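You operate a simulated robot arm through the tools that you are given. There is no shell and no other tool.

The job below is to be done with a simulated two-armed robot. You get a single attempt, and the scene is never put back.

JOB
Vent the steel pot and take the round box out onto the bench.
Fine: shut the vent knob and the lid again; the other boxes stay where they are.

It is judged by the outcome, as a careful person would: the job done as asked, and still so three seconds after it is handed in. It fails if anything else is knocked over, pushed out of place, dropped, spilled or broken. A push-on lid holds only when it is set on centred and level and pressed home; a screw cap is set on level and turned clockwise until tight.

ROBOT AND FRAMES
Two 7-joint arms with two-finger parallel grippers on one trunk that stands fixed in place. Base frame: the origin is at the foot of the trunk, x ahead of it, y to its left, z up. Readings come in mm, rad, newtons and seconds.
The left shoulder is at [60, 143, 970], the right one opposite. With the tool pointing down near the work surface each hand reaches from about 320 to 740 mm from the base axis, measured 20 degrees to its own side. Payload 1.57 kg a hand.
The TCP of each hand is the grasp point between the finger pads, 30 mm short of the fingertips. In the tool frame z runs along the fingers and y along their closing line. The gripper opens to 110 mm. The fingers are 24 mm wide and 12 mm thick; the gripper's body (48 by 112 mm) begins 78 mm behind the TCP.
Orientation is that of the tool frame in the base frame, as a unit quaternion [x, y, z, w]. With the fingers straight down and closing along the base's y, the tool's x points along the base's -x, its y along +y and its z along -z.

CONTROLS
- The arms move only by the tool nudge_tool. It takes "left_steps", "right_steps" or both (then of equal length, played together; a hand with none holds still); each is a list of rows, each an object of numbers (a shift or turn left out is 0, a gripper value left out holds the last): "dx", "dy", "dz": the shift along the tool's x, y, z in units of 40 mm (1.0 is 40 mm); "wx", "wy", "wz": the turn, a rotation vector about the tool's x, y, z in units of 8 degrees (1.0 is 8 degrees); "grip": the closure in counts, from 0 (fully open) to 255 (shut). In form: [{"dx": .., "dy": .., "dz": .., "wx": .., "wy": .., "wz": .., "grip": ..}, ...]. A call has 1 to 20 rows; each row shifts and turns the commanded pose from where the row before left it, along the tool's axes as they then stand. A call with a number of a shift or a turn outside -1 to 1 is refused whole. A row lasts 0.2 s, in which the tool goes at most 50 mm and 0.15 rad; a call with a longer step from one row to the next is refused whole, and so is a gripper value outside its range. Where a pose cannot be reached the arm comes as near as it can. A force on the tool above 40 N (or 10 N above the force at the start of the call, whichever is more), or a blocked arm, ends the call early, and 0.2 s more pass. Each finger travels about 45 mm/s and halts on what it meets, pressing with about 30 N; the grip force reading is that of the motor and also rises with nothing between the fingers. The clock runs only during rows and for 0.2 s after the last one: add rows that do not move to give the fingers time. The reply holds the time, the measured pose of the TCP, the force on the tool along the base axes, the opening and the grip force, in the units named above and with some noise, with the torque about the TCP (base axes, N m) and any sound that the robot's microphone picked up.
- Cameras (640 x 400 px; columns grow to the right, rows downward): "scene" is now at [46.4, -13.4, 1577.1]; the picture's right is [-0.20, -0.98, 0.00], its down [-0.75, 0.15, -0.64] and it looks along [0.63, -0.13, -0.77] (base axes); focal length 317 px, centre (320, 200). "left" rides on the left gripper at [70, -16, -141] in its tool frame; the picture's right is [0.23, 0.97, 0.00], its down [-0.86, 0.20, -0.48] and it looks along [-0.47, 0.11, 0.88] (tool axes); focal length 222 px, centre (320, 200). "right" rides on the right gripper at [70, 16, -141] in its tool frame; the picture's right is [-0.23, 0.97, 0.00], its down [-0.86, -0.20, -0.48] and it looks along [-0.47, -0.11, 0.88] (tool axes); focal length 222 px, centre (320, 200). There is no depth. A picture from a camera that has moved, and an enlarged one, comes with that camera's place and axes in the base frame and with its lens.
- snapshot(camera): a new picture of that camera. No time passes.
- slide_trunk(by): slides the trunk up (or, below 0, down) by that many mm; the arms and the scene camera ride with it, the base frame stays. It gives what a move gives, with no picture.
- pan_tilt(pan, tilt): turns the head with the scene camera to pan (to the left, within 1.501 rad either way) and tilt (down, from -0.506 to 1.204), counted from straight ahead of the robot. It gives what a move gives.
- inspect(camera, box): a new picture of the part [left, top, right, bottom] of that camera's present view, enlarged. No time passes.
- close_job(): hands the job in; it is judged then, once.

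Nothing tells you positions but the pictures and the camera data. Unless the task says otherwise, let go and move clear before handing in.

The tools are called after "Call:" as name(argument=value, ...) on one line, values as JSON. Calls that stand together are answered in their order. nudge_tool: Moves the arms, as the interface text tells. Its arguments: {"type":"object","properties":{"left_steps":{"type":"array","items":{"type":"object","properties":{"dx":{"type":"number"},"dy":{"type":"number"},"dz":{"type":"number"},"wx":{"type":"number"},"wy":{"type":"number"},"wz":{"type":"number"},"grip":{"type":"number"}}}},"right_steps":{"type":"array","items":{"type":"object","properties":{"dx":{"type":"number"},"dy":{"type":"number"},"dz":{"type":"number"},"wx":{"type":"number"},"wy":{"type":"number"},"wz":{"type":"number"},"grip":{"type":"number"}}}}},"required":[]} The other tools are called the same way: slide_trunk (by) moves the trunk up or down; pan_tilt (pan, tilt) turns the head that bears the scene camera; snapshot (camera) takes a picture; inspect (camera, box) takes an enlarged picture of a part of a camera's view; close_job () hands the job in.

At the start:

```text
time: 0.0
left_ee_pos: [526.7, 74.0, 1127.2]
left_orientation: [0.0, 1.0, 0.0, 0.0]
left_ft_force: [0.4, 0.1, -0.6]
left_ft_torque: [-0.04, -0.03, 0.01]
left_gripper_width: 109.9
left_finger_force: 0.2
right_ee_pos: [358.2, -290.5, 1127.9]
right_orientation: [0.0, 1.0, 0.0, 0.0]
right_ft_force: [0.5, 0.0, -0.2]
right_ft_torque: [0.01, -0.02, 0.0]
right_gripper_width: 110.0
right_finger_force: 0.0
trunk travel left (down, up): [-569.0, 21.0]
head pan, tilt (commanded): [-0.199, 0.874]
```

scene: 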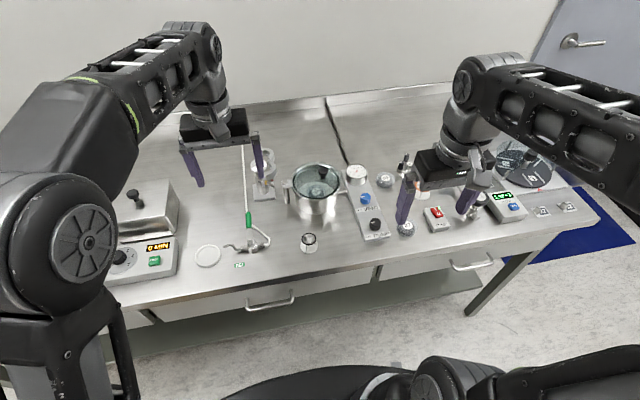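
right: 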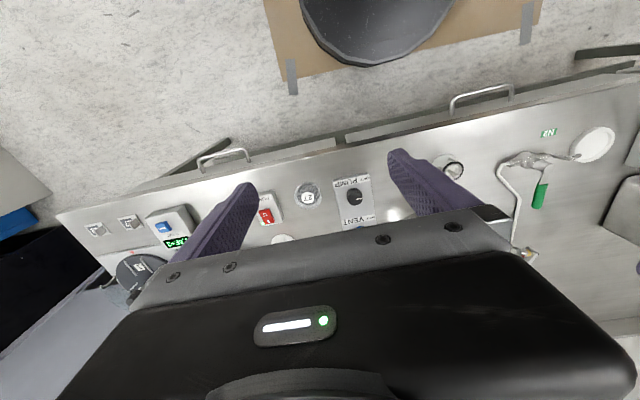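
left: 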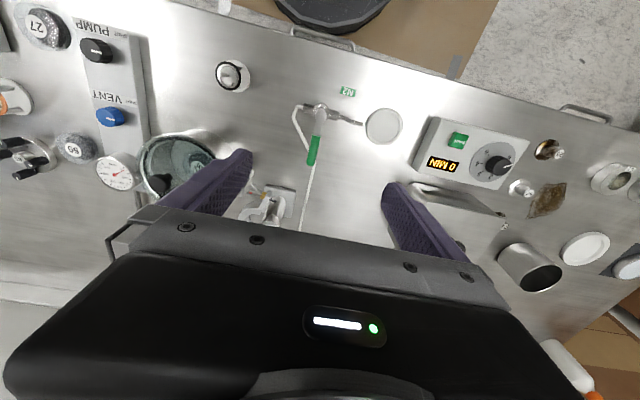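

I see a bench with a steel pot (glass lid), a panel with VENT (blue) and PUMP (black) knobs, and various other items. I'll take closer looks before moving.

Call:
inspect(camera="scene", box=[240, 130, 420, 260])

Call:
inspect(camera="left", box=[0, 0, 260, 220])

Call:
inspect(camera="scene", box=[380, 130, 600, 260])

Call:
inspect(camera="scene", box=[90, 130, 300, 290])

```text
3.08 times, centred on (330, 195) of scene
camera zoom: at [46.4, -13.4, 1577.1], right [-0.2, -0.98, 0.0], down [-0.75, 0.15, -0.64], along [0.63, -0.13, -0.77], focal length 974 px, centre (289, 215)
```

zoom: 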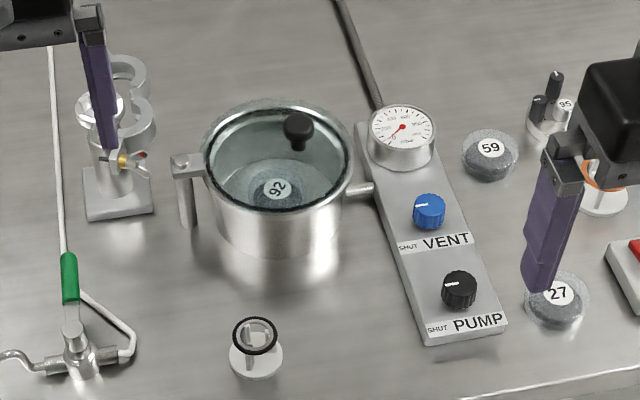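

```text
1.82 times, centred on (130, 110) of left
camera zoom: at [458.7, 58.5, 1268.1], right [-0.23, 0.97, 0.0], down [0.86, 0.2, 0.48], along [0.47, 0.11, -0.88], focal length 404 px, centre (666, 364)
```

zoom: 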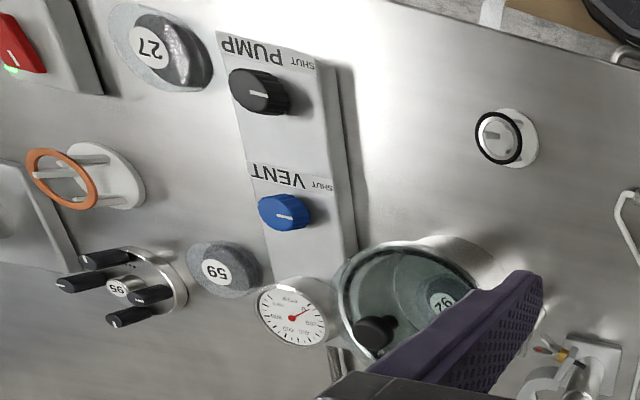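

```text
2.91 times, centred on (490, 195) of scene
camera zoom: at [46.4, -13.4, 1577.1], right [-0.2, -0.98, 0.0], down [-0.75, 0.15, -0.64], along [0.63, -0.13, -0.77], focal length 921 px, centre (-174, 214)
```

zoom: 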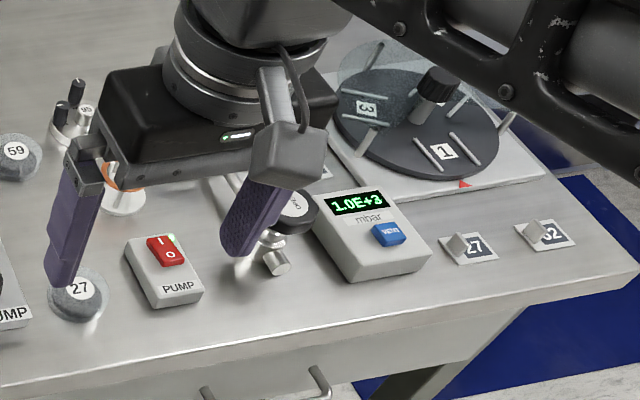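

```text
2.50 times, centred on (195, 210) of scene
camera zoom: at [46.4, -13.4, 1577.1], right [-0.2, -0.98, 0.0], down [-0.75, 0.15, -0.64], along [0.63, -0.13, -0.77], focal length 792 px, centre (632, 175)
```

zoom: 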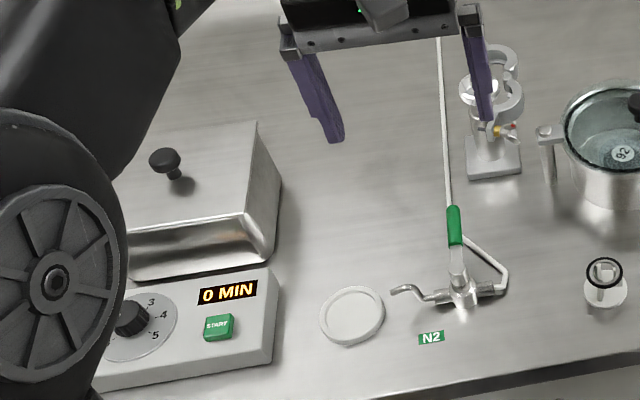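

The steel pot sits next to the VENT/PUMP panel (vent knob near x≈588, y≈-254, z≈893) and holds round box 92 under a glass lid with a black knob. I'll move both hands, staying high, to get clearer close-up views of the pot and the panel.

Call:
nudge_tool(left_steps=[{"dx": -0.7, "dy": -0.8}, {"dx": -0.7, "dy": -0.8}, {"dx": -0.7, "dy": -0.8}, {"dx": -0.7, "dy": -0.8}, {}], right_steps=[{"dx": -0.9}, {"dx": -0.9}, {"dx": -0.9}, {"dx": -0.9}, {}])

Call:
snapshot(camera="left")

Call:
snapshot(camera="right")

```text
time: 1.2
left_ee_pos: [534.5, 66.8, 1128.2]
left_orientation: [0.001, 1.0, 0.0, 0.0]
left_ft_force: [-0.8, -0.2, -0.8]
left_ft_torque: [-0.04, 0.0, 0.0]
left_gripper_width: 110.0
left_finger_force: 0.1
left hand out of reach, approached as far as the arm can: row 1, 2, 3, 4
right_ee_pos: [500.5, -291.9, 1126.4]
right_orientation: [0.0, 1.0, 0.0, 0.0]
right_ft_force: [-0.5, 0.0, 0.2]
right_ft_torque: [0.02, -0.02, 0.02]
right_gripper_width: 109.8
right_finger_force: 0.0
trunk travel left (down, up): [-569.0, 21.0]
head pan, tilt (commanded): [-0.199, 0.874]
```

```text
taken
camera left: at [465.2, 50.4, 1268.6], right [-0.23, 0.97, 0.0], down [0.85, 0.2, 0.48], along [0.47, 0.11, -0.88], focal length 222 px, centre (320, 200)
```

left: 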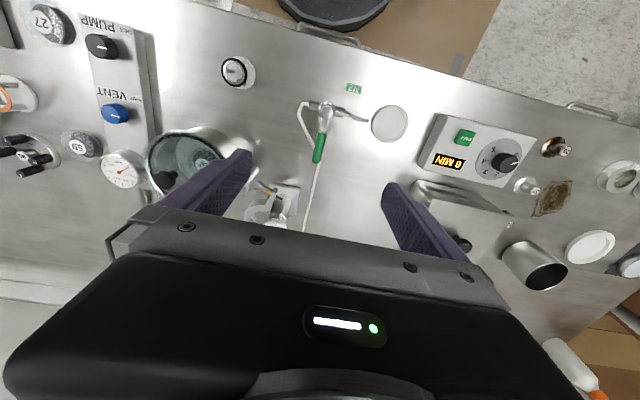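

```text
taken
camera right: at [432.9, -276.1, 1266.1], right [0.23, 0.97, 0.0], down [0.85, -0.2, 0.48], along [0.47, -0.11, -0.88], focal length 222 px, centre (320, 200)
```

right: 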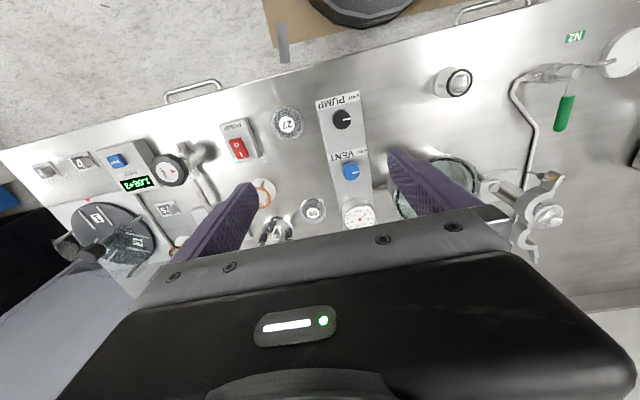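

The left hand was out of reach at that height, so I'll bring it back; the right hand moved fine. Next I'll inspect the panel and the pot from the right camera.

Call:
inspect(camera="right", box=[290, 80, 500, 230])

Call:
inspect(camera="left", box=[80, 80, 260, 220])

Call:
inspect(camera="right", box=[320, 90, 390, 135])

Call:
inspect(camera="right", box=[320, 145, 390, 190])

Call:
snapshot(camera="scene")

```text
2.67 times, centred on (395, 155) of right
camera zoom: at [432.9, -276.1, 1266.1], right [0.23, 0.97, 0.0], down [0.85, -0.2, 0.48], along [0.47, -0.11, -0.88], focal length 592 px, centre (120, 320)
```

zoom: 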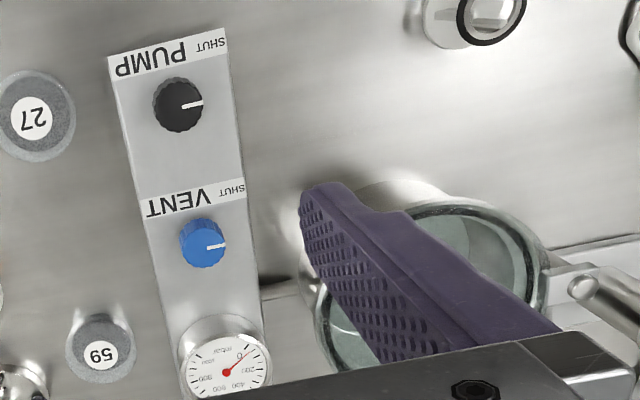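

```text
2.86 times, centred on (170, 150) of left
camera zoom: at [465.2, 50.4, 1268.6], right [-0.23, 0.97, 0.0], down [0.85, 0.2, 0.48], along [0.47, 0.11, -0.88], focal length 635 px, centre (749, 343)
```

zoom: 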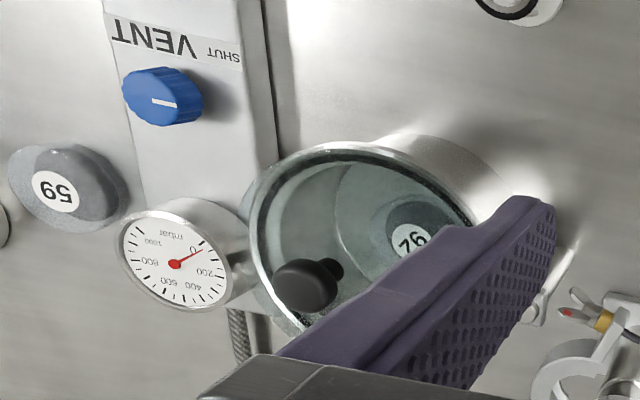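

```text
8.89 times, centred on (355, 112) of right
camera zoom: at [432.9, -276.1, 1266.1], right [0.23, 0.97, 0.0], down [0.85, -0.2, 0.48], along [0.47, -0.11, -0.88], focal length 1974 px, centre (9, 978)
```

zoom: 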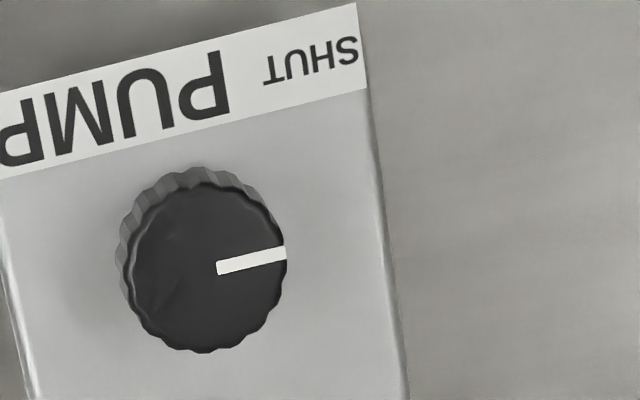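

```text
8.89 times, centred on (355, 168) of right
camera zoom: at [432.9, -276.1, 1266.1], right [0.23, 0.97, 0.0], down [0.85, -0.2, 0.48], along [0.47, -0.11, -0.88], focal length 1974 px, centre (9, 489)
```

zoom: 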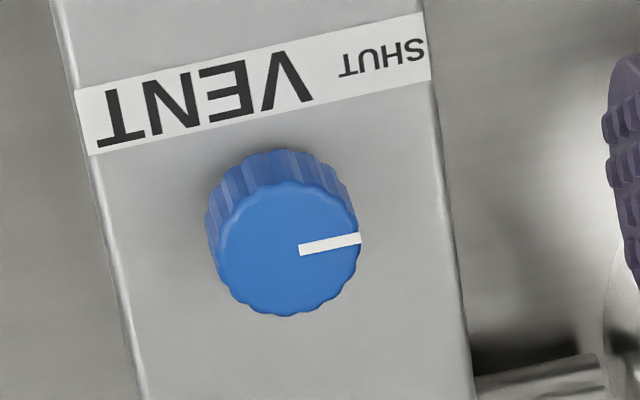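

```text
taken
camera scene: at [45.7, -13.4, 1577.2], right [-0.2, -0.98, 0.0], down [-0.75, 0.15, -0.64], along [0.63, -0.13, -0.77], focal length 317 px, centre (320, 200)
```

scene: 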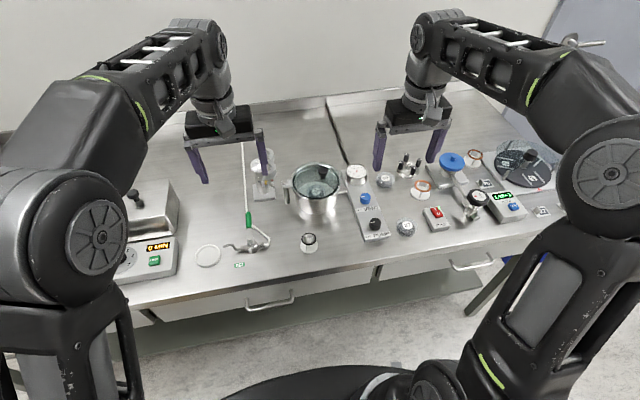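

The gauge reads near 0 mbar (the pot is under vacuum), and both knobs point left at SHUT. I'll zoom in from the scene camera to locate things accurately.

Call:
inspect(camera="scene", box=[335, 155, 405, 245])

Call:
inspect(camera="scene", box=[270, 150, 350, 235])

Call:
inspect(camera="left", box=[90, 80, 160, 140])

Call:
inspect(camera="left", box=[130, 110, 230, 200])

```text
4.44 times, centred on (370, 200) of scene
camera zoom: at [45.7, -13.4, 1577.2], right [-0.2, -0.98, 0.0], down [-0.75, 0.15, -0.64], along [0.63, -0.13, -0.77], focal length 1407 px, centre (98, 200)
```

zoom: 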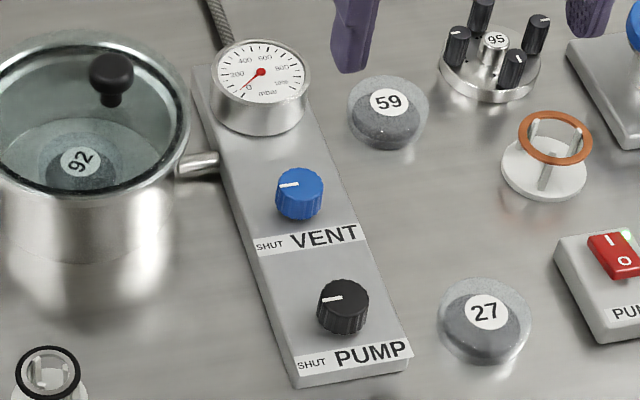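

```text
4.71 times, centred on (310, 192) of scene
camera zoom: at [45.7, -13.4, 1577.2], right [-0.2, -0.98, 0.0], down [-0.75, 0.15, -0.64], along [0.63, -0.13, -0.77], focal length 1490 px, centre (367, 235)
```

zoom: 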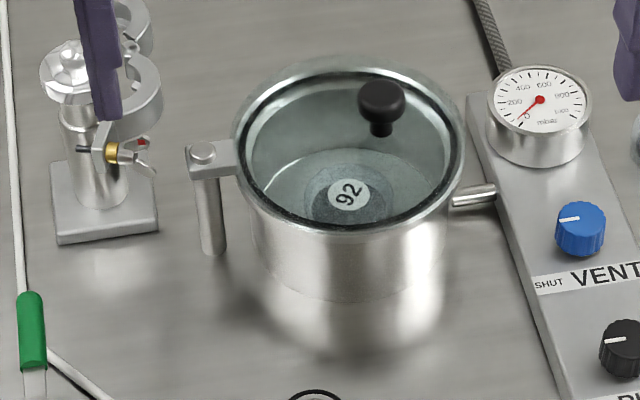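

```text
6.67 times, centred on (125, 110) of left
camera zoom: at [465.2, 50.4, 1268.6], right [-0.23, 0.97, 0.0], down [0.85, 0.2, 0.48], along [0.47, 0.11, -0.88], focal length 1481 px, centre (1620, 800)
```

zoom: 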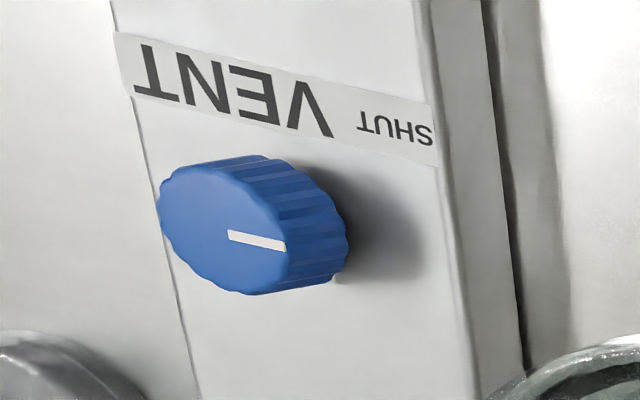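

```text
4.44 times, centred on (180, 155) of left
camera zoom: at [465.2, 50.4, 1268.6], right [-0.23, 0.97, 0.0], down [0.85, 0.2, 0.48], along [0.47, 0.11, -0.88], focal length 987 px, centre (942, 400)
```

zoom: 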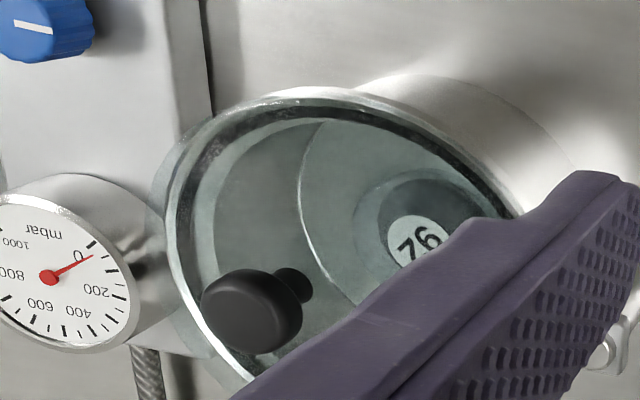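

The pot seems to have a post with a bracket on its left side, possibly a lid pivot. I'll pull the left hand back, lower the right hand toward the pot, and look at this more closely.

Call:
nudge_tool(left_steps=[{"dx": 0.7, "dy": 0.8}, {"dx": 0.7, "dy": 0.8}, {"dx": 0.7, "dy": 0.8}, {"dx": 0.7, "dy": 0.8}, {}, {}], right_steps=[{"dz": 0.8, "dx": -0.4, "dy": 0.6}, {"dz": 0.8, "dx": -0.4, "dy": 0.6}, {"dz": 0.0, "dx": -0.4, "dy": 0.6}, {"dx": -0.4, "dy": 0.6}, {}, {}])

Call:
snapshot(camera="right")

Call:
snapshot(camera="scene")

```text
time: 2.6
left_ee_pos: [420.0, 191.8, 1125.3]
left_orientation: [0.0, 1.0, 0.001, 0.0]
left_ft_force: [1.0, -0.8, -0.1]
left_ft_torque: [-0.03, -0.02, -0.04]
left_gripper_width: 109.8
left_finger_force: 0.0
right_ee_pos: [568.6, -194.1, 1061.6]
right_orientation: [0.0, 1.0, 0.0, 0.0]
right_ft_force: [0.9, 0.2, 0.6]
right_ft_torque: [-0.04, 0.01, 0.01]
right_gripper_width: 110.1
right_finger_force: 0.2
trunk travel left (down, up): [-569.0, 21.0]
head pan, tilt (commanded): [-0.199, 0.874]
```

```text
taken
camera right: at [498.6, -179.4, 1203.1], right [0.23, 0.97, 0.0], down [0.86, -0.2, 0.48], along [0.47, -0.11, -0.88], focal length 222 px, centre (320, 200)
```

right: 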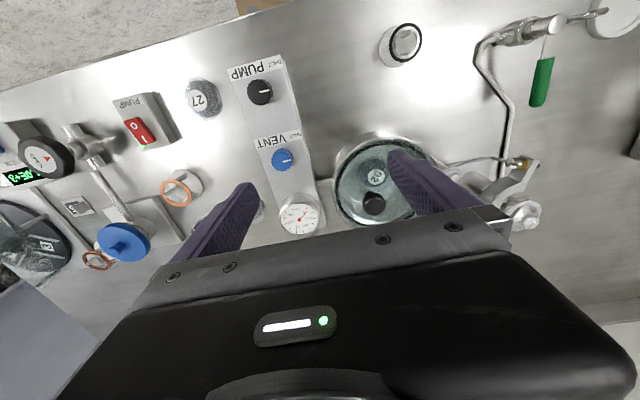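

```text
taken
camera scene: at [46.4, -12.8, 1577.1], right [-0.2, -0.98, 0.0], down [-0.75, 0.15, -0.64], along [0.63, -0.13, -0.77], focal length 317 px, centre (320, 200)
```

scene: 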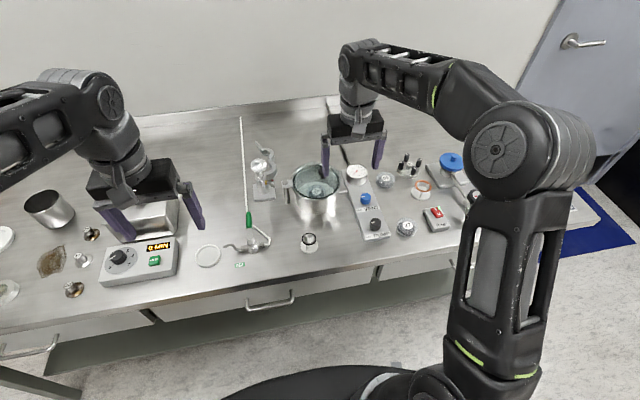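

The right hand moved as commanded. I'll push it a bit further forward and closer over the pot for a near-overhead view.

Call:
nudge_tool(right_steps=[{"dx": -0.9, "dy": 0.3}, {"dx": -0.9, "dy": 0.3}, {"dx": -0.5, "dy": 0.3}, {}, {}])

Call:
snapshot(camera="right")

Call:
inspect(camera="right", box=[250, 80, 450, 220])

Call:
inspect(camera="scene", box=[270, 150, 350, 235])

```text
time: 3.8
left_ee_pos: [420.6, 191.7, 1126.2]
left_orientation: [0.0, 1.0, -0.001, 0.0]
left_ft_force: [-0.5, 0.0, -0.6]
left_ft_torque: [0.01, -0.04, 0.02]
left_gripper_width: 110.3
left_finger_force: 0.1
right_ee_pos: [629.4, -174.2, 1063.5]
right_orientation: [0.0, 1.0, 0.001, 0.0]
right_ft_force: [-0.2, -1.4, 0.0]
right_ft_torque: [0.03, 0.01, -0.01]
right_gripper_width: 110.2
right_finger_force: 0.1
right hand out of reach, approached as far as the arm can: row 2, 3
trunk travel left (down, up): [-569.0, 21.0]
head pan, tilt (commanded): [-0.199, 0.874]
```

```text
taken
camera right: at [561.0, -158.9, 1203.2], right [0.23, 0.97, 0.0], down [0.85, -0.2, 0.48], along [0.47, -0.11, -0.88], focal length 222 px, centre (320, 200)
```

right: 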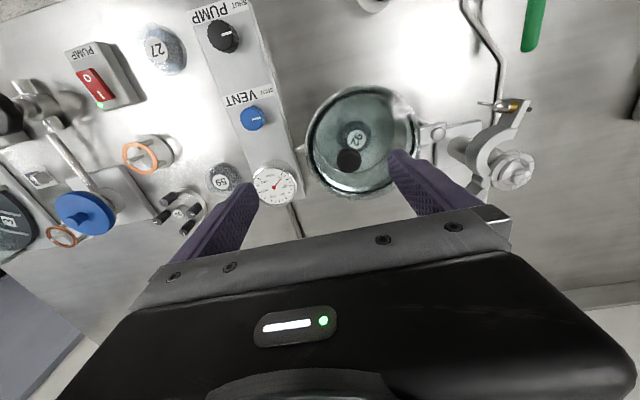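

```text
2.86 times, centred on (350, 150) of right
camera zoom: at [561.0, -158.9, 1203.2], right [0.23, 0.97, 0.0], down [0.85, -0.2, 0.48], along [0.47, -0.11, -0.88], focal length 635 px, centre (234, 343)
```

zoom: 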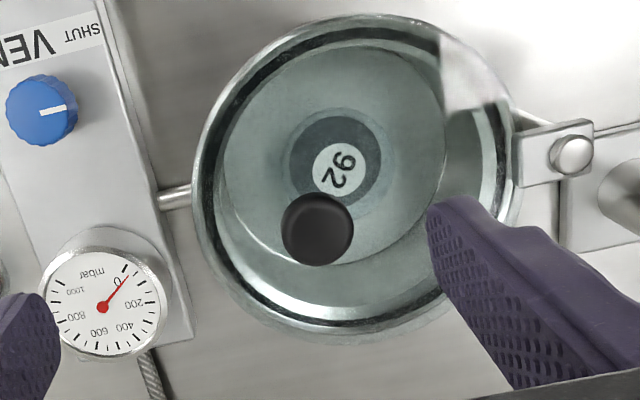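

```text
4.71 times, centred on (310, 192) of scene
camera zoom: at [46.5, -13.7, 1577.1], right [-0.2, -0.98, 0.0], down [-0.75, 0.15, -0.64], along [0.63, -0.13, -0.77], focal length 1490 px, centre (367, 235)
```

zoom: 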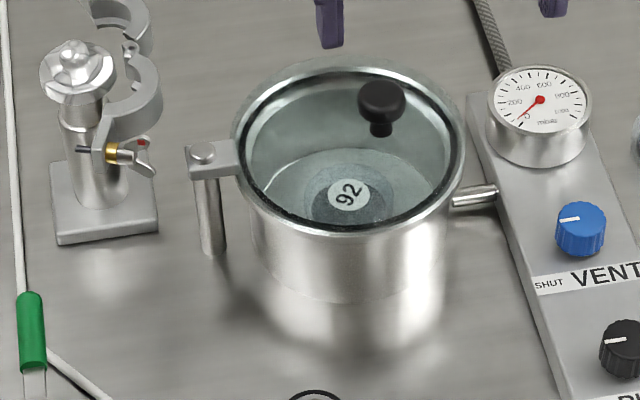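

The pot looks like it has a swing lid: an arm pivots on a vertical post at about (646, -39). I place the lid knob at about (643, -144, 970), the pot centre at about (640, -123) and the vent knob top at about (585, -251, 909). I'll move the right hand above the vent knob with the fingers part-closed, then check.

Call:
nudge_tool(right_steps=[{"dx": 0.37, "dy": -0.64, "grip": 110}, {"dx": 0.37, "dy": -0.64}, {"dx": 0.37, "dy": -0.64}, {"dz": 0.8}, {"dz": 0.6}, {}, {}])

Call:
snapshot(camera="right")

Call:
snapshot(camera="scene")

Call:
inspect(camera="scene", box=[320, 130, 420, 240])

```text
time: 5.4
left_ee_pos: [420.9, 191.8, 1127.6]
left_orientation: [-0.001, 1.0, 0.0, 0.0]
left_ft_force: [-0.6, 0.6, 0.0]
left_ft_torque: [0.02, -0.02, -0.01]
left_gripper_width: 110.0
left_finger_force: 0.0
right_ee_pos: [583.2, -249.1, 1007.1]
right_orientation: [0.001, 1.0, 0.0, 0.001]
right_ft_force: [-0.7, 0.0, 0.0]
right_ft_torque: [0.03, 0.01, 0.03]
right_gripper_width: 62.6
right_finger_force: 0.0
trunk travel left (down, up): [-569.0, 21.0]
head pan, tilt (commanded): [-0.199, 0.874]
```

```text
taken
camera right: at [515.6, -234.0, 1147.2], right [0.23, 0.97, 0.0], down [0.86, -0.2, 0.48], along [0.47, -0.11, -0.88], focal length 222 px, centre (320, 200)
```

right: 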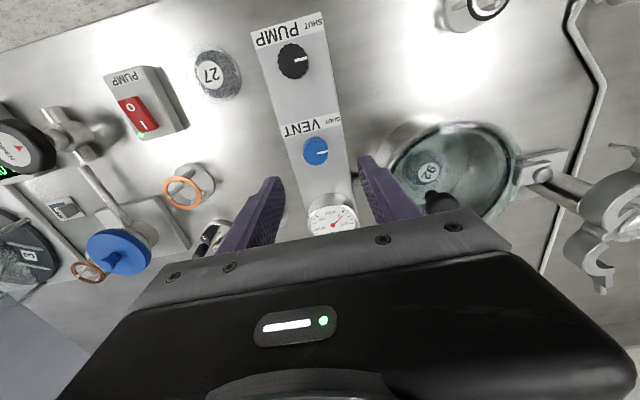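

```text
taken
camera scene: at [46.4, -13.5, 1577.1], right [-0.2, -0.98, 0.0], down [-0.75, 0.15, -0.64], along [0.63, -0.13, -0.77], focal length 317 px, centre (320, 200)
```

scene: 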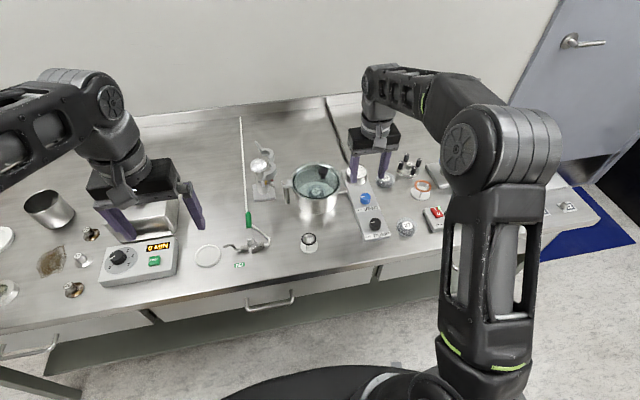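

```text
3.64 times, centred on (370, 185) of scene
camera zoom: at [46.4, -13.5, 1577.1], right [-0.2, -0.98, 0.0], down [-0.75, 0.15, -0.64], along [0.63, -0.13, -0.77], focal length 1152 px, centre (138, 254)
```

zoom: 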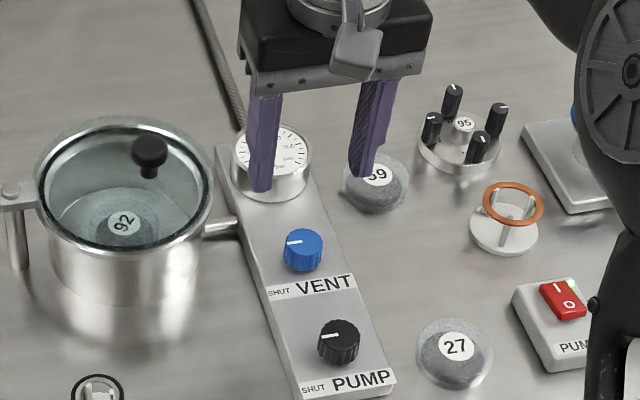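

Call:
inspect(camera="right", box=[280, 110, 380, 180])

Call:
inspect(camera="scene", box=[345, 180, 395, 215])

```text
5.71 times, centred on (330, 145) of right
camera zoom: at [515.6, -234.0, 1147.2], right [0.23, 0.97, 0.0], down [0.86, -0.2, 0.48], along [0.47, -0.11, -0.88], focal length 1269 px, centre (263, 514)
```

zoom: 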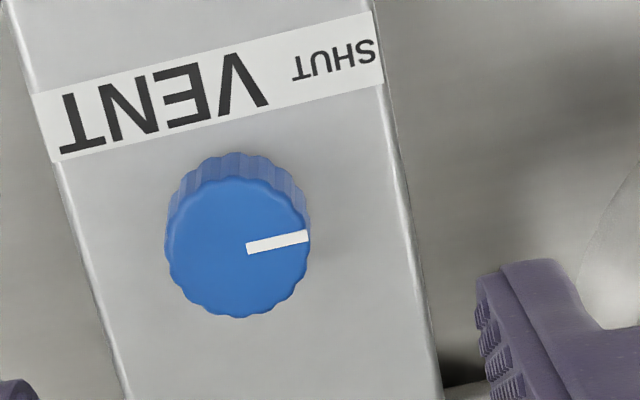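

```text
11.43 times, centred on (370, 198) of scene
camera zoom: at [46.4, -13.5, 1577.1], right [-0.2, -0.98, 0.0], down [-0.75, 0.15, -0.64], along [0.63, -0.13, -0.77], focal length 3619 px, centre (-251, 229)
```

zoom: 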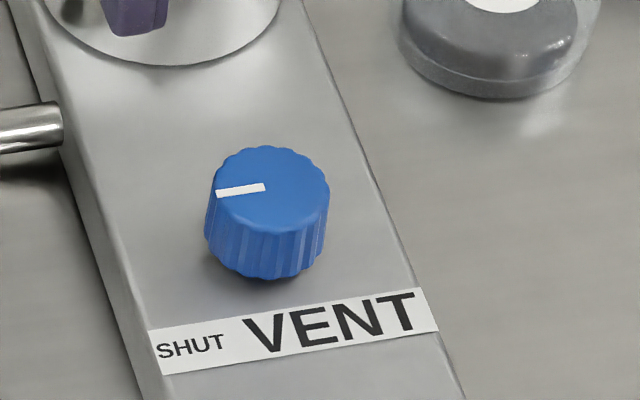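

The refined vent knob position is (585.5, -253), with its top at z≈905 and a diameter of about 28 mm. I'll descend around it and check before gripping.

Call:
nudge_tool(right_steps=[{"dx": -0.0575, "dy": -0.0975, "dz": 0.8}, {"dz": 0.7}, {"dz": 0.4}, {"dz": 0.3}, {}, {}])

Call:
snapshot(camera="right")

Call:
inspect(camera="scene", box=[330, 140, 410, 230])

```text
time: 6.8
left_ee_pos: [422.1, 192.2, 1126.1]
left_orientation: [0.0, 1.0, 0.0, 0.0]
left_ft_force: [-0.1, 0.0, 0.2]
left_ft_torque: [0.0, -0.01, -0.02]
left_gripper_width: 109.9
left_finger_force: 0.1
right_ee_pos: [588.7, -254.2, 920.7]
right_orientation: [0.0, 1.0, 0.0, 0.0]
right_ft_force: [0.5, 0.4, 0.6]
right_ft_torque: [0.03, -0.03, -0.01]
right_gripper_width: 62.6
right_finger_force: 0.0
trunk travel left (down, up): [-569.0, 21.0]
head pan, tilt (commanded): [-0.199, 0.874]
```

```text
taken
camera right: at [518.1, -237.9, 1060.6], right [0.23, 0.97, 0.0], down [0.86, -0.2, 0.48], along [0.47, -0.11, -0.88], focal length 222 px, centre (320, 200)
```

right: 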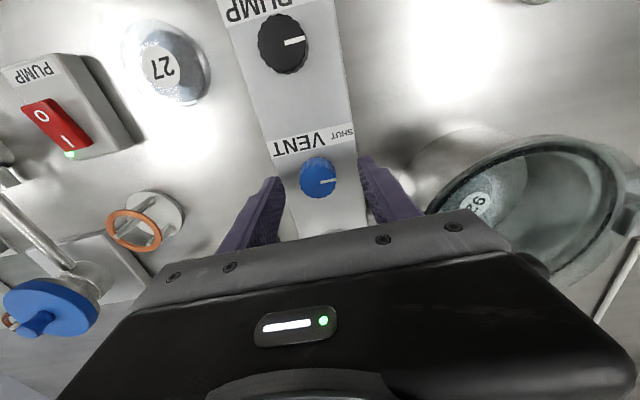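

```text
4.44 times, centred on (370, 185) of scene
camera zoom: at [46.5, -13.3, 1577.1], right [-0.2, -0.98, 0.0], down [-0.75, 0.15, -0.64], along [0.63, -0.13, -0.77], focal length 1407 px, centre (98, 267)
```

zoom: 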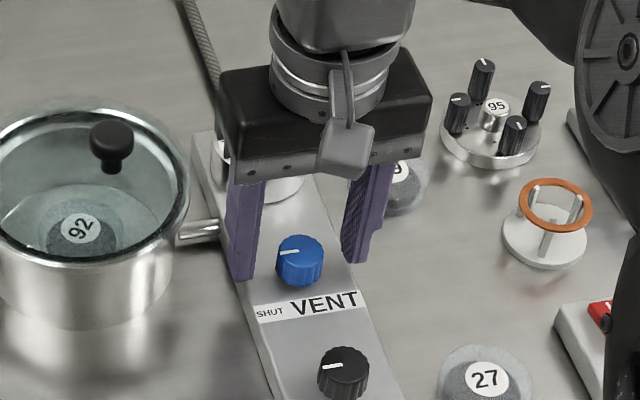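

The fingers straddle the blue vent knob well. I'll close on it and check the grip.

Call:
nudge_tool(right_steps=[{"grip": 255}, {}, {}, {}, {}])

Call:
inspect(camera="right", box=[240, 100, 400, 220])

```text
time: 8.0
left_ee_pos: [420.9, 191.4, 1126.7]
left_orientation: [0.0, 1.0, -0.001, 0.0]
left_ft_force: [-0.1, -0.7, -0.5]
left_ft_torque: [0.01, 0.02, -0.07]
left_gripper_width: 110.4
left_finger_force: 0.0
right_ee_pos: [586.6, -255.0, 919.5]
right_orientation: [0.001, 1.0, -0.001, 0.001]
right_ft_force: [0.4, -6.4, 1.6]
right_ft_torque: [0.07, 0.14, 0.02]
right_gripper_width: 29.4
right_finger_force: 39.6
trunk travel left (down, up): [-569.0, 21.0]
head pan, tilt (commanded): [-0.199, 0.874]
```

```text
3.33 times, centred on (320, 160) of right
camera zoom: at [518.1, -239.3, 1060.7], right [0.23, 0.97, 0.0], down [0.85, -0.2, 0.48], along [0.47, -0.11, -0.88], focal length 740 px, centre (320, 333)
```

zoom: 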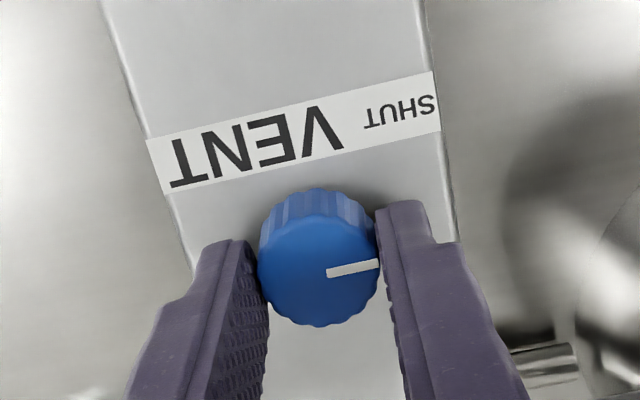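

The grip holds at about 29 mm, but the knob looks about 3 mm nearer to me than the tool axis. I'll open slightly, recentre and re-grip, then start a gentle counter-clockwise turn.

Call:
nudge_tool(right_steps=[{"grip": 160}, {}, {"dx": 0.065, "dy": -0.03}, {"grip": 255}, {}, {}])

Call:
inspect(camera="right", box=[240, 100, 400, 220])

```text
time: 9.4
left_ee_pos: [421.0, 191.6, 1126.0]
left_orientation: [0.0, 1.0, 0.0, 0.0]
left_ft_force: [0.2, -0.4, -0.1]
left_ft_torque: [0.03, 0.0, 0.01]
left_gripper_width: 110.2
left_finger_force: 0.1
right_ee_pos: [585.6, -255.2, 919.7]
right_orientation: [0.0, 1.0, 0.001, 0.001]
right_ft_force: [0.4, -0.5, 1.7]
right_ft_torque: [0.15, -0.12, 0.01]
right_gripper_width: 29.4
right_finger_force: 34.2
trunk travel left (down, up): [-569.0, 21.0]
head pan, tilt (commanded): [-0.199, 0.874]
```

```text
3.33 times, centred on (320, 160) of right
camera zoom: at [515.9, -239.3, 1060.3], right [0.23, 0.97, 0.0], down [0.85, -0.2, 0.48], along [0.47, -0.11, -0.88], focal length 740 px, centre (320, 333)
```

zoom: 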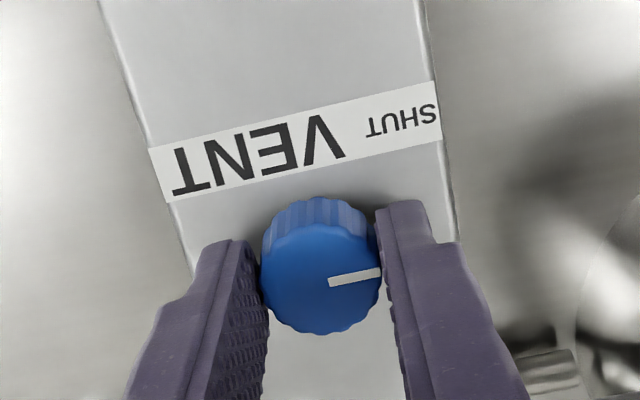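

The grip is balanced now. I'll turn about 10 degrees counter-clockwise (seen from above) and check the torque and pointer.

Call:
nudge_tool(right_steps=[{"wz": -0.4}, {"wz": -0.4}, {"wz": -0.4}, {}])

Call:
inspect(camera="right", box=[240, 100, 400, 220])

Call:
inspect(camera="scene", box=[320, 150, 400, 210])

```text
time: 10.4
left_ee_pos: [420.7, 191.8, 1126.7]
left_orientation: [0.001, 1.0, 0.0, 0.0]
left_ft_force: [-0.1, 0.3, -0.2]
left_ft_torque: [0.0, 0.01, -0.03]
left_gripper_width: 110.1
left_finger_force: 0.0
right_ee_pos: [585.0, -255.5, 918.8]
right_orientation: [-0.083, 0.997, 0.0, 0.0]
right_ft_force: [1.0, -0.9, 2.0]
right_ft_torque: [-0.11, 0.05, -0.31]
right_gripper_width: 29.2
right_finger_force: 38.9
trunk travel left (down, up): [-569.0, 21.0]
head pan, tilt (commanded): [-0.199, 0.874]
```

```text
3.33 times, centred on (320, 160) of right
camera zoom: at [514.5, -251.2, 1060.2], right [0.06, 1.0, 0.0], down [0.88, -0.05, 0.48], along [0.48, -0.03, -0.88], focal length 740 px, centre (320, 333)
```

zoom: 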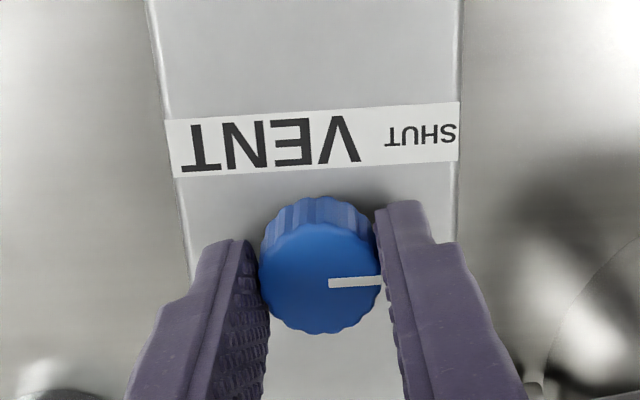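

```text
6.67 times, centred on (360, 180) of scene
camera zoom: at [46.3, -13.4, 1577.1], right [-0.2, -0.98, 0.0], down [-0.75, 0.15, -0.64], along [0.63, -0.13, -0.77], focal length 2111 px, centre (53, 333)
```

zoom: 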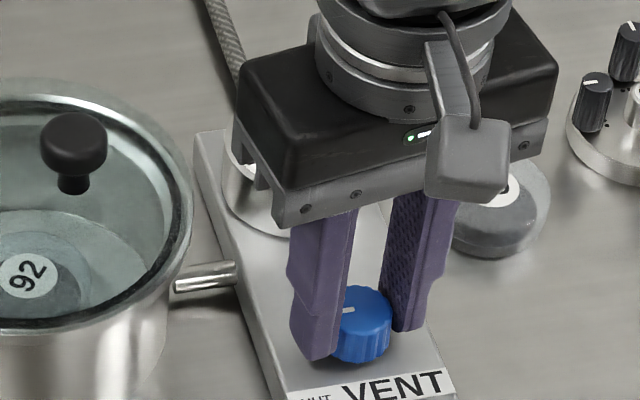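

The pointer stayed with the label while the fingers slipped at about 0.3 N·m, so counter-clockwise is against the stop. I'll go back and try clockwise.

Call:
nudge_tool(right_steps=[{"wz": 0.4}, {"wz": 0.4}, {"wz": 0.4}, {"wz": 0.4}, {"wz": 0.4}, {"wz": 0.4}, {}])

Call:
inspect(camera="right", box=[240, 100, 400, 220])

Call:
inspect(camera="scene", box=[320, 150, 400, 210])

```text
time: 12.0
left_ee_pos: [420.3, 191.0, 1126.5]
left_orientation: [0.0, 1.0, 0.0, 0.0]
left_ft_force: [-0.2, 0.5, -0.1]
left_ft_torque: [0.01, 0.02, -0.02]
left_gripper_width: 110.0
left_finger_force: 0.0
right_ee_pos: [584.3, -256.2, 919.4]
right_orientation: [0.084, 0.996, 0.0, 0.001]
right_ft_force: [-0.4, -0.5, 5.8]
right_ft_torque: [0.05, 0.71, -0.01]
right_gripper_width: 28.8
right_finger_force: 39.3
trunk travel left (down, up): [-569.0, 21.0]
head pan, tilt (commanded): [-0.199, 0.874]
```

```text
3.33 times, centred on (320, 160) of right
camera zoom: at [519.9, -227.9, 1060.2], right [0.39, 0.92, 0.0], down [0.81, -0.34, 0.48], along [0.44, -0.19, -0.88], focal length 740 px, centre (320, 333)
```

zoom: 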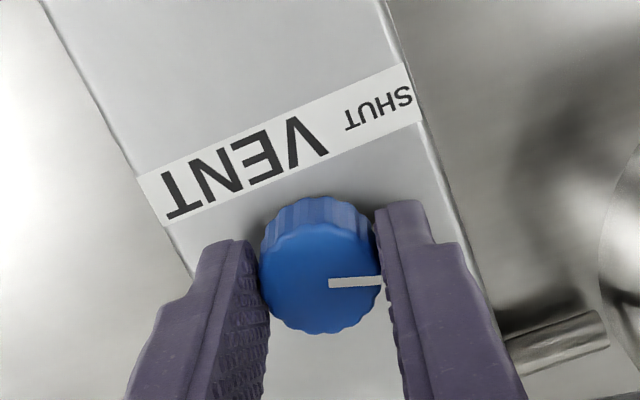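

```text
6.67 times, centred on (360, 180) of scene
camera zoom: at [46.2, -13.3, 1577.2], right [-0.2, -0.98, 0.0], down [-0.75, 0.15, -0.64], along [0.63, -0.13, -0.77], focal length 2111 px, centre (53, 333)
```

zoom: 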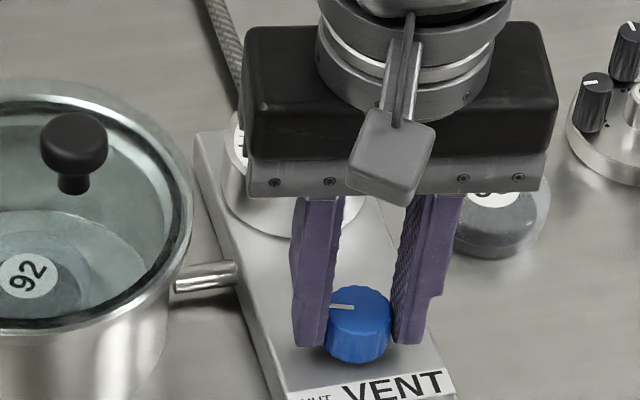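

Clockwise turns the knob freely. I'll keep opening clockwise and watch the gauge and sounds.

Call:
nudge_tool(right_steps=[{"wz": 0.6}, {"wz": 0.6}, {"wz": 0.6}, {"wz": 0.6}, {"wz": 0.6}, {}])

Call:
snapshot(camera="right")

Call:
inspect(camera="scene", box=[320, 150, 400, 210])

```text
time: 13.4
left_ee_pos: [419.7, 191.6, 1126.9]
left_orientation: [-0.001, 1.0, 0.0, 0.001]
left_ft_force: [-0.2, -0.7, 0.2]
left_ft_torque: [-0.01, 0.03, 0.01]
left_gripper_width: 110.0
left_finger_force: 0.0
right_ee_pos: [584.8, -256.3, 920.6]
right_orientation: [0.289, 0.957, 0.001, 0.002]
right_ft_force: [0.3, -3.0, 13.1]
right_ft_torque: [0.1, 0.34, -0.02]
right_gripper_width: 29.2
right_finger_force: 38.8
trunk travel left (down, up): [-569.0, 21.0]
head pan, tilt (commanded): [-0.199, 0.874]
```

```text
taken
camera right: at [536.6, -203.4, 1060.0], right [0.73, 0.68, 0.0], down [0.6, -0.64, 0.48], along [0.33, -0.35, -0.88], focal length 222 px, centre (320, 200)
```

right: 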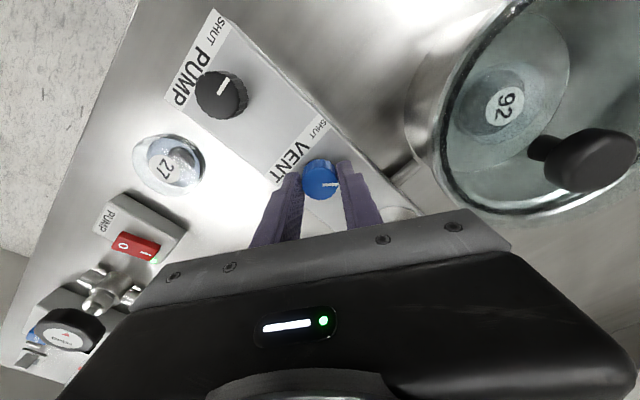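

```text
6.67 times, centred on (360, 180) of scene
camera zoom: at [45.4, -13.2, 1577.2], right [-0.2, -0.98, 0.0], down [-0.75, 0.15, -0.64], along [0.63, -0.13, -0.77], focal length 2111 px, centre (53, 333)
```

zoom: 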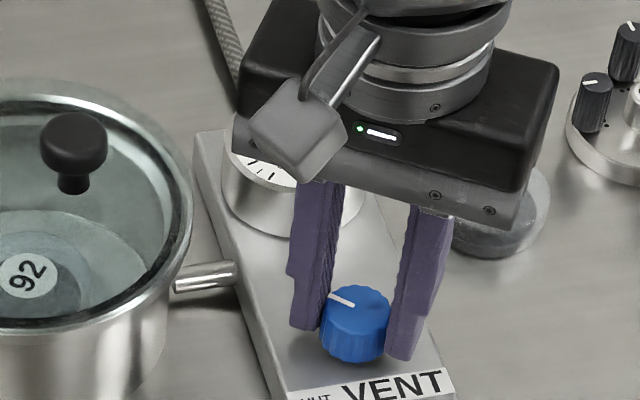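

The knob turns with the tool. There's a slight upward load, so I'll lift by about 1 mm while turning on to roughly 90 degrees.

Call:
nudge_tool(right_steps=[{"wz": 0.6, "dz": -0.03}, {"wz": 0.6}, {"wz": 0.6}, {"wz": 0.6}, {"wz": 0.6}, {"wz": 0.6}, {}])

Call:
inspect(camera="right", box=[240, 100, 400, 220])

Call:
inspect(camera="scene", box=[320, 150, 400, 210])

Call:
snapshot(camera="left")

```text
time: 15.0
left_ee_pos: [420.4, 191.7, 1125.7]
left_orientation: [-0.001, 1.0, 0.0, 0.0]
left_ft_force: [0.3, -0.7, 0.4]
left_ft_torque: [-0.01, -0.05, -0.01]
left_gripper_width: 110.1
left_finger_force: 0.0
right_ee_pos: [585.3, -255.8, 920.2]
right_orientation: [0.519, 0.855, -0.002, -0.002]
right_ft_force: [-0.3, -3.2, -10.3]
right_ft_torque: [0.04, 0.05, 0.01]
right_gripper_width: 29.2
right_finger_force: 39.0
trunk travel left (down, up): [-569.0, 21.0]
head pan, tilt (commanded): [-0.199, 0.874]
```

```text
3.33 times, centred on (320, 160) of right
camera zoom: at [568.7, -186.4, 1060.2], right [0.97, 0.25, 0.0], down [0.22, -0.85, 0.48], along [0.12, -0.46, -0.88], focal length 740 px, centre (320, 333)
```

zoom: 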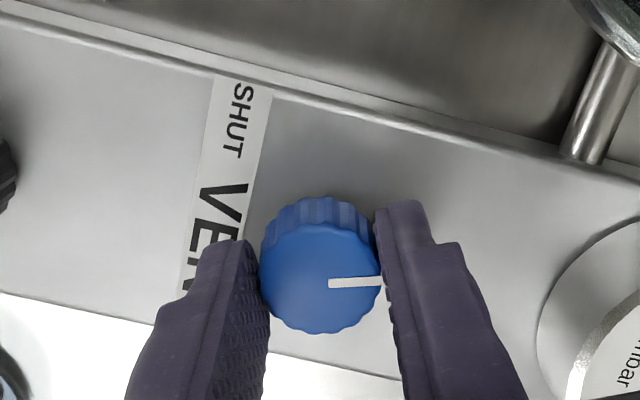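

```text
6.67 times, centred on (360, 180) of scene
camera zoom: at [47.4, -14.2, 1577.0], right [-0.2, -0.98, 0.0], down [-0.75, 0.15, -0.64], along [0.63, -0.13, -0.77], focal length 2111 px, centre (53, 333)
```

zoom: 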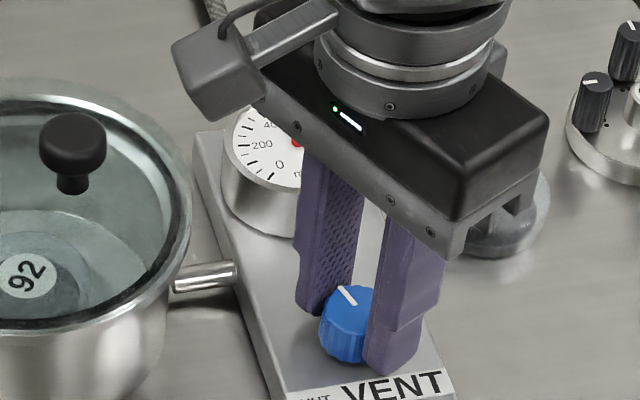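

```text
taken
camera left: at [352.9, 175.8, 1266.2], right [-0.23, 0.97, 0.0], down [0.86, 0.2, 0.48], along [0.47, 0.11, -0.88], focal length 222 px, centre (320, 200)
```

left: 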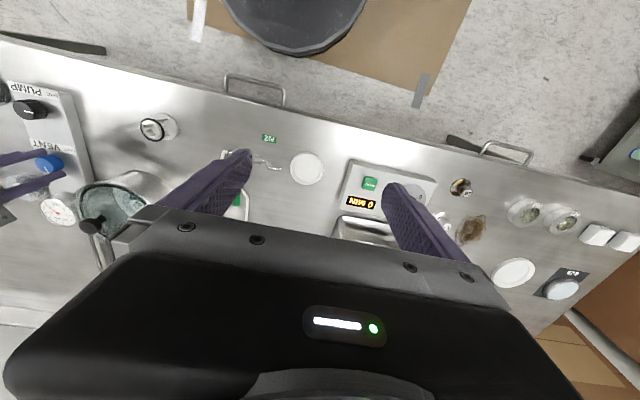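

The needle has left zero, so the pot is venting. I'll check the gauge with the left camera.

Call:
inspect(camera="left", box=[20, 130, 120, 250])

Call:
nudge_tool(right_steps=[{"wz": 0.6, "dz": 0.015}, {"wz": 0.6}, {"wz": 0.6}, {"wz": 0.6}, {}])

Call:
inspect(camera="left", box=[20, 180, 100, 240])

Call:
inspect(camera="scene", box=[320, 150, 400, 210])

```text
3.33 times, centred on (70, 190) of left
camera zoom: at [352.9, 175.8, 1266.2], right [-0.23, 0.97, 0.0], down [0.86, 0.2, 0.48], along [0.47, 0.11, -0.88], focal length 740 px, centre (1153, 233)
```

zoom: 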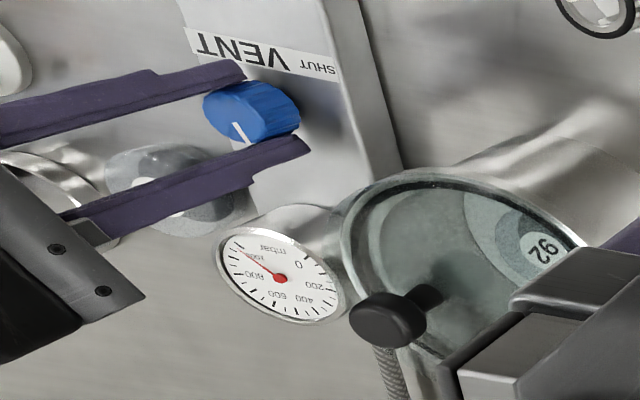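

```text
time: 16.2
left_ee_pos: [420.5, 190.8, 1125.6]
left_orientation: [0.0, 1.0, -0.001, -0.001]
left_ft_force: [0.0, -0.2, -0.1]
left_ft_torque: [0.01, 0.02, -0.02]
left_gripper_width: 110.0
left_finger_force: 0.1
right_ee_pos: [584.5, -254.9, 918.8]
right_orientation: [0.653, 0.757, -0.001, 0.0]
right_ft_force: [-2.9, -2.8, -7.1]
right_ft_torque: [-0.39, 0.07, 0.76]
right_gripper_width: 29.5
right_finger_force: 38.9
trunk travel left (down, up): [-569.0, 21.0]
head pan, tilt (commanded): [-0.199, 0.874]
```

```text
6.67 times, centred on (60, 210) of left
camera zoom: at [352.2, 176.1, 1266.5], right [-0.23, 0.97, 0.0], down [0.86, 0.2, 0.48], along [0.47, 0.11, -0.88], focal length 1481 px, centre (2053, 133)
```

zoom: 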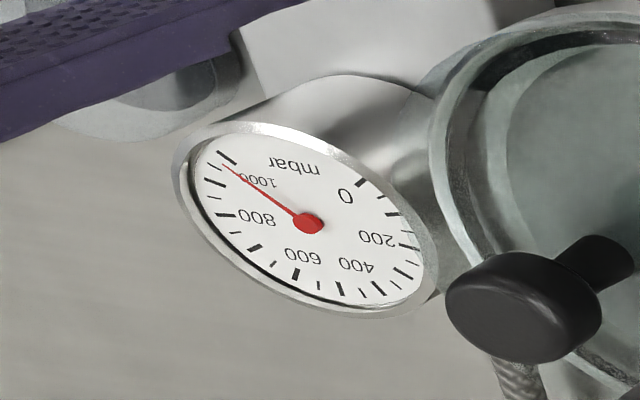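

```text
6.67 times, centred on (360, 180) of scene
camera zoom: at [46.6, -14.0, 1577.1], right [-0.2, -0.98, 0.0], down [-0.75, 0.15, -0.64], along [0.63, -0.13, -0.77], focal length 2111 px, centre (53, 333)
```

zoom: 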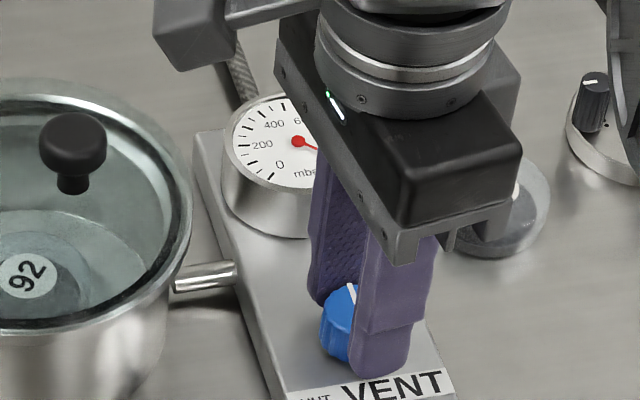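

The gauge is near 1000 mbar and the knob has reached its open stop (about 80°). I'll relax the torque, wait a moment and check the gauge again.

Call:
nudge_tool(right_steps=[{"wz": -0.3}, {}, {}, {}, {}, {}])

Call:
inspect(camera="left", box=[20, 180, 100, 240])

```text
time: 17.6
left_ee_pos: [421.3, 191.0, 1126.0]
left_orientation: [0.001, 1.0, 0.001, -0.001]
left_ft_force: [-0.9, 0.1, 0.2]
left_ft_torque: [0.01, 0.0, 0.02]
left_gripper_width: 109.8
left_finger_force: 0.1
right_ee_pos: [585.7, -255.1, 920.1]
right_orientation: [0.638, 0.77, 0.0, 0.0]
right_ft_force: [-2.0, -3.0, -9.0]
right_ft_torque: [-0.44, -0.14, -0.05]
right_gripper_width: 29.7
right_finger_force: 39.0
trunk travel left (down, up): [-569.0, 21.0]
head pan, tilt (commanded): [-0.199, 0.874]
```

```text
6.67 times, centred on (60, 210) of left
camera zoom: at [352.6, 175.9, 1266.4], right [-0.23, 0.97, 0.0], down [0.86, 0.2, 0.48], along [0.47, 0.11, -0.88], focal length 1481 px, centre (2053, 133)
```

zoom: 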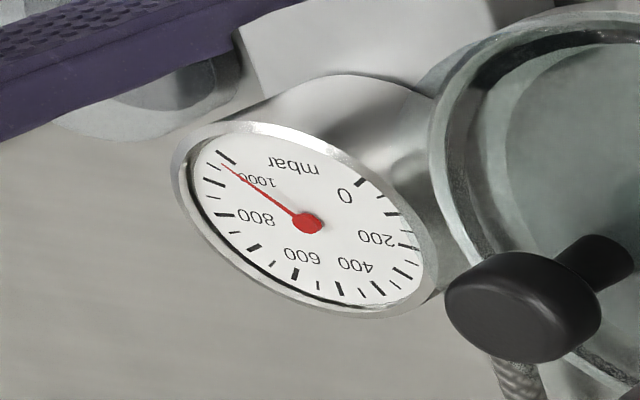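

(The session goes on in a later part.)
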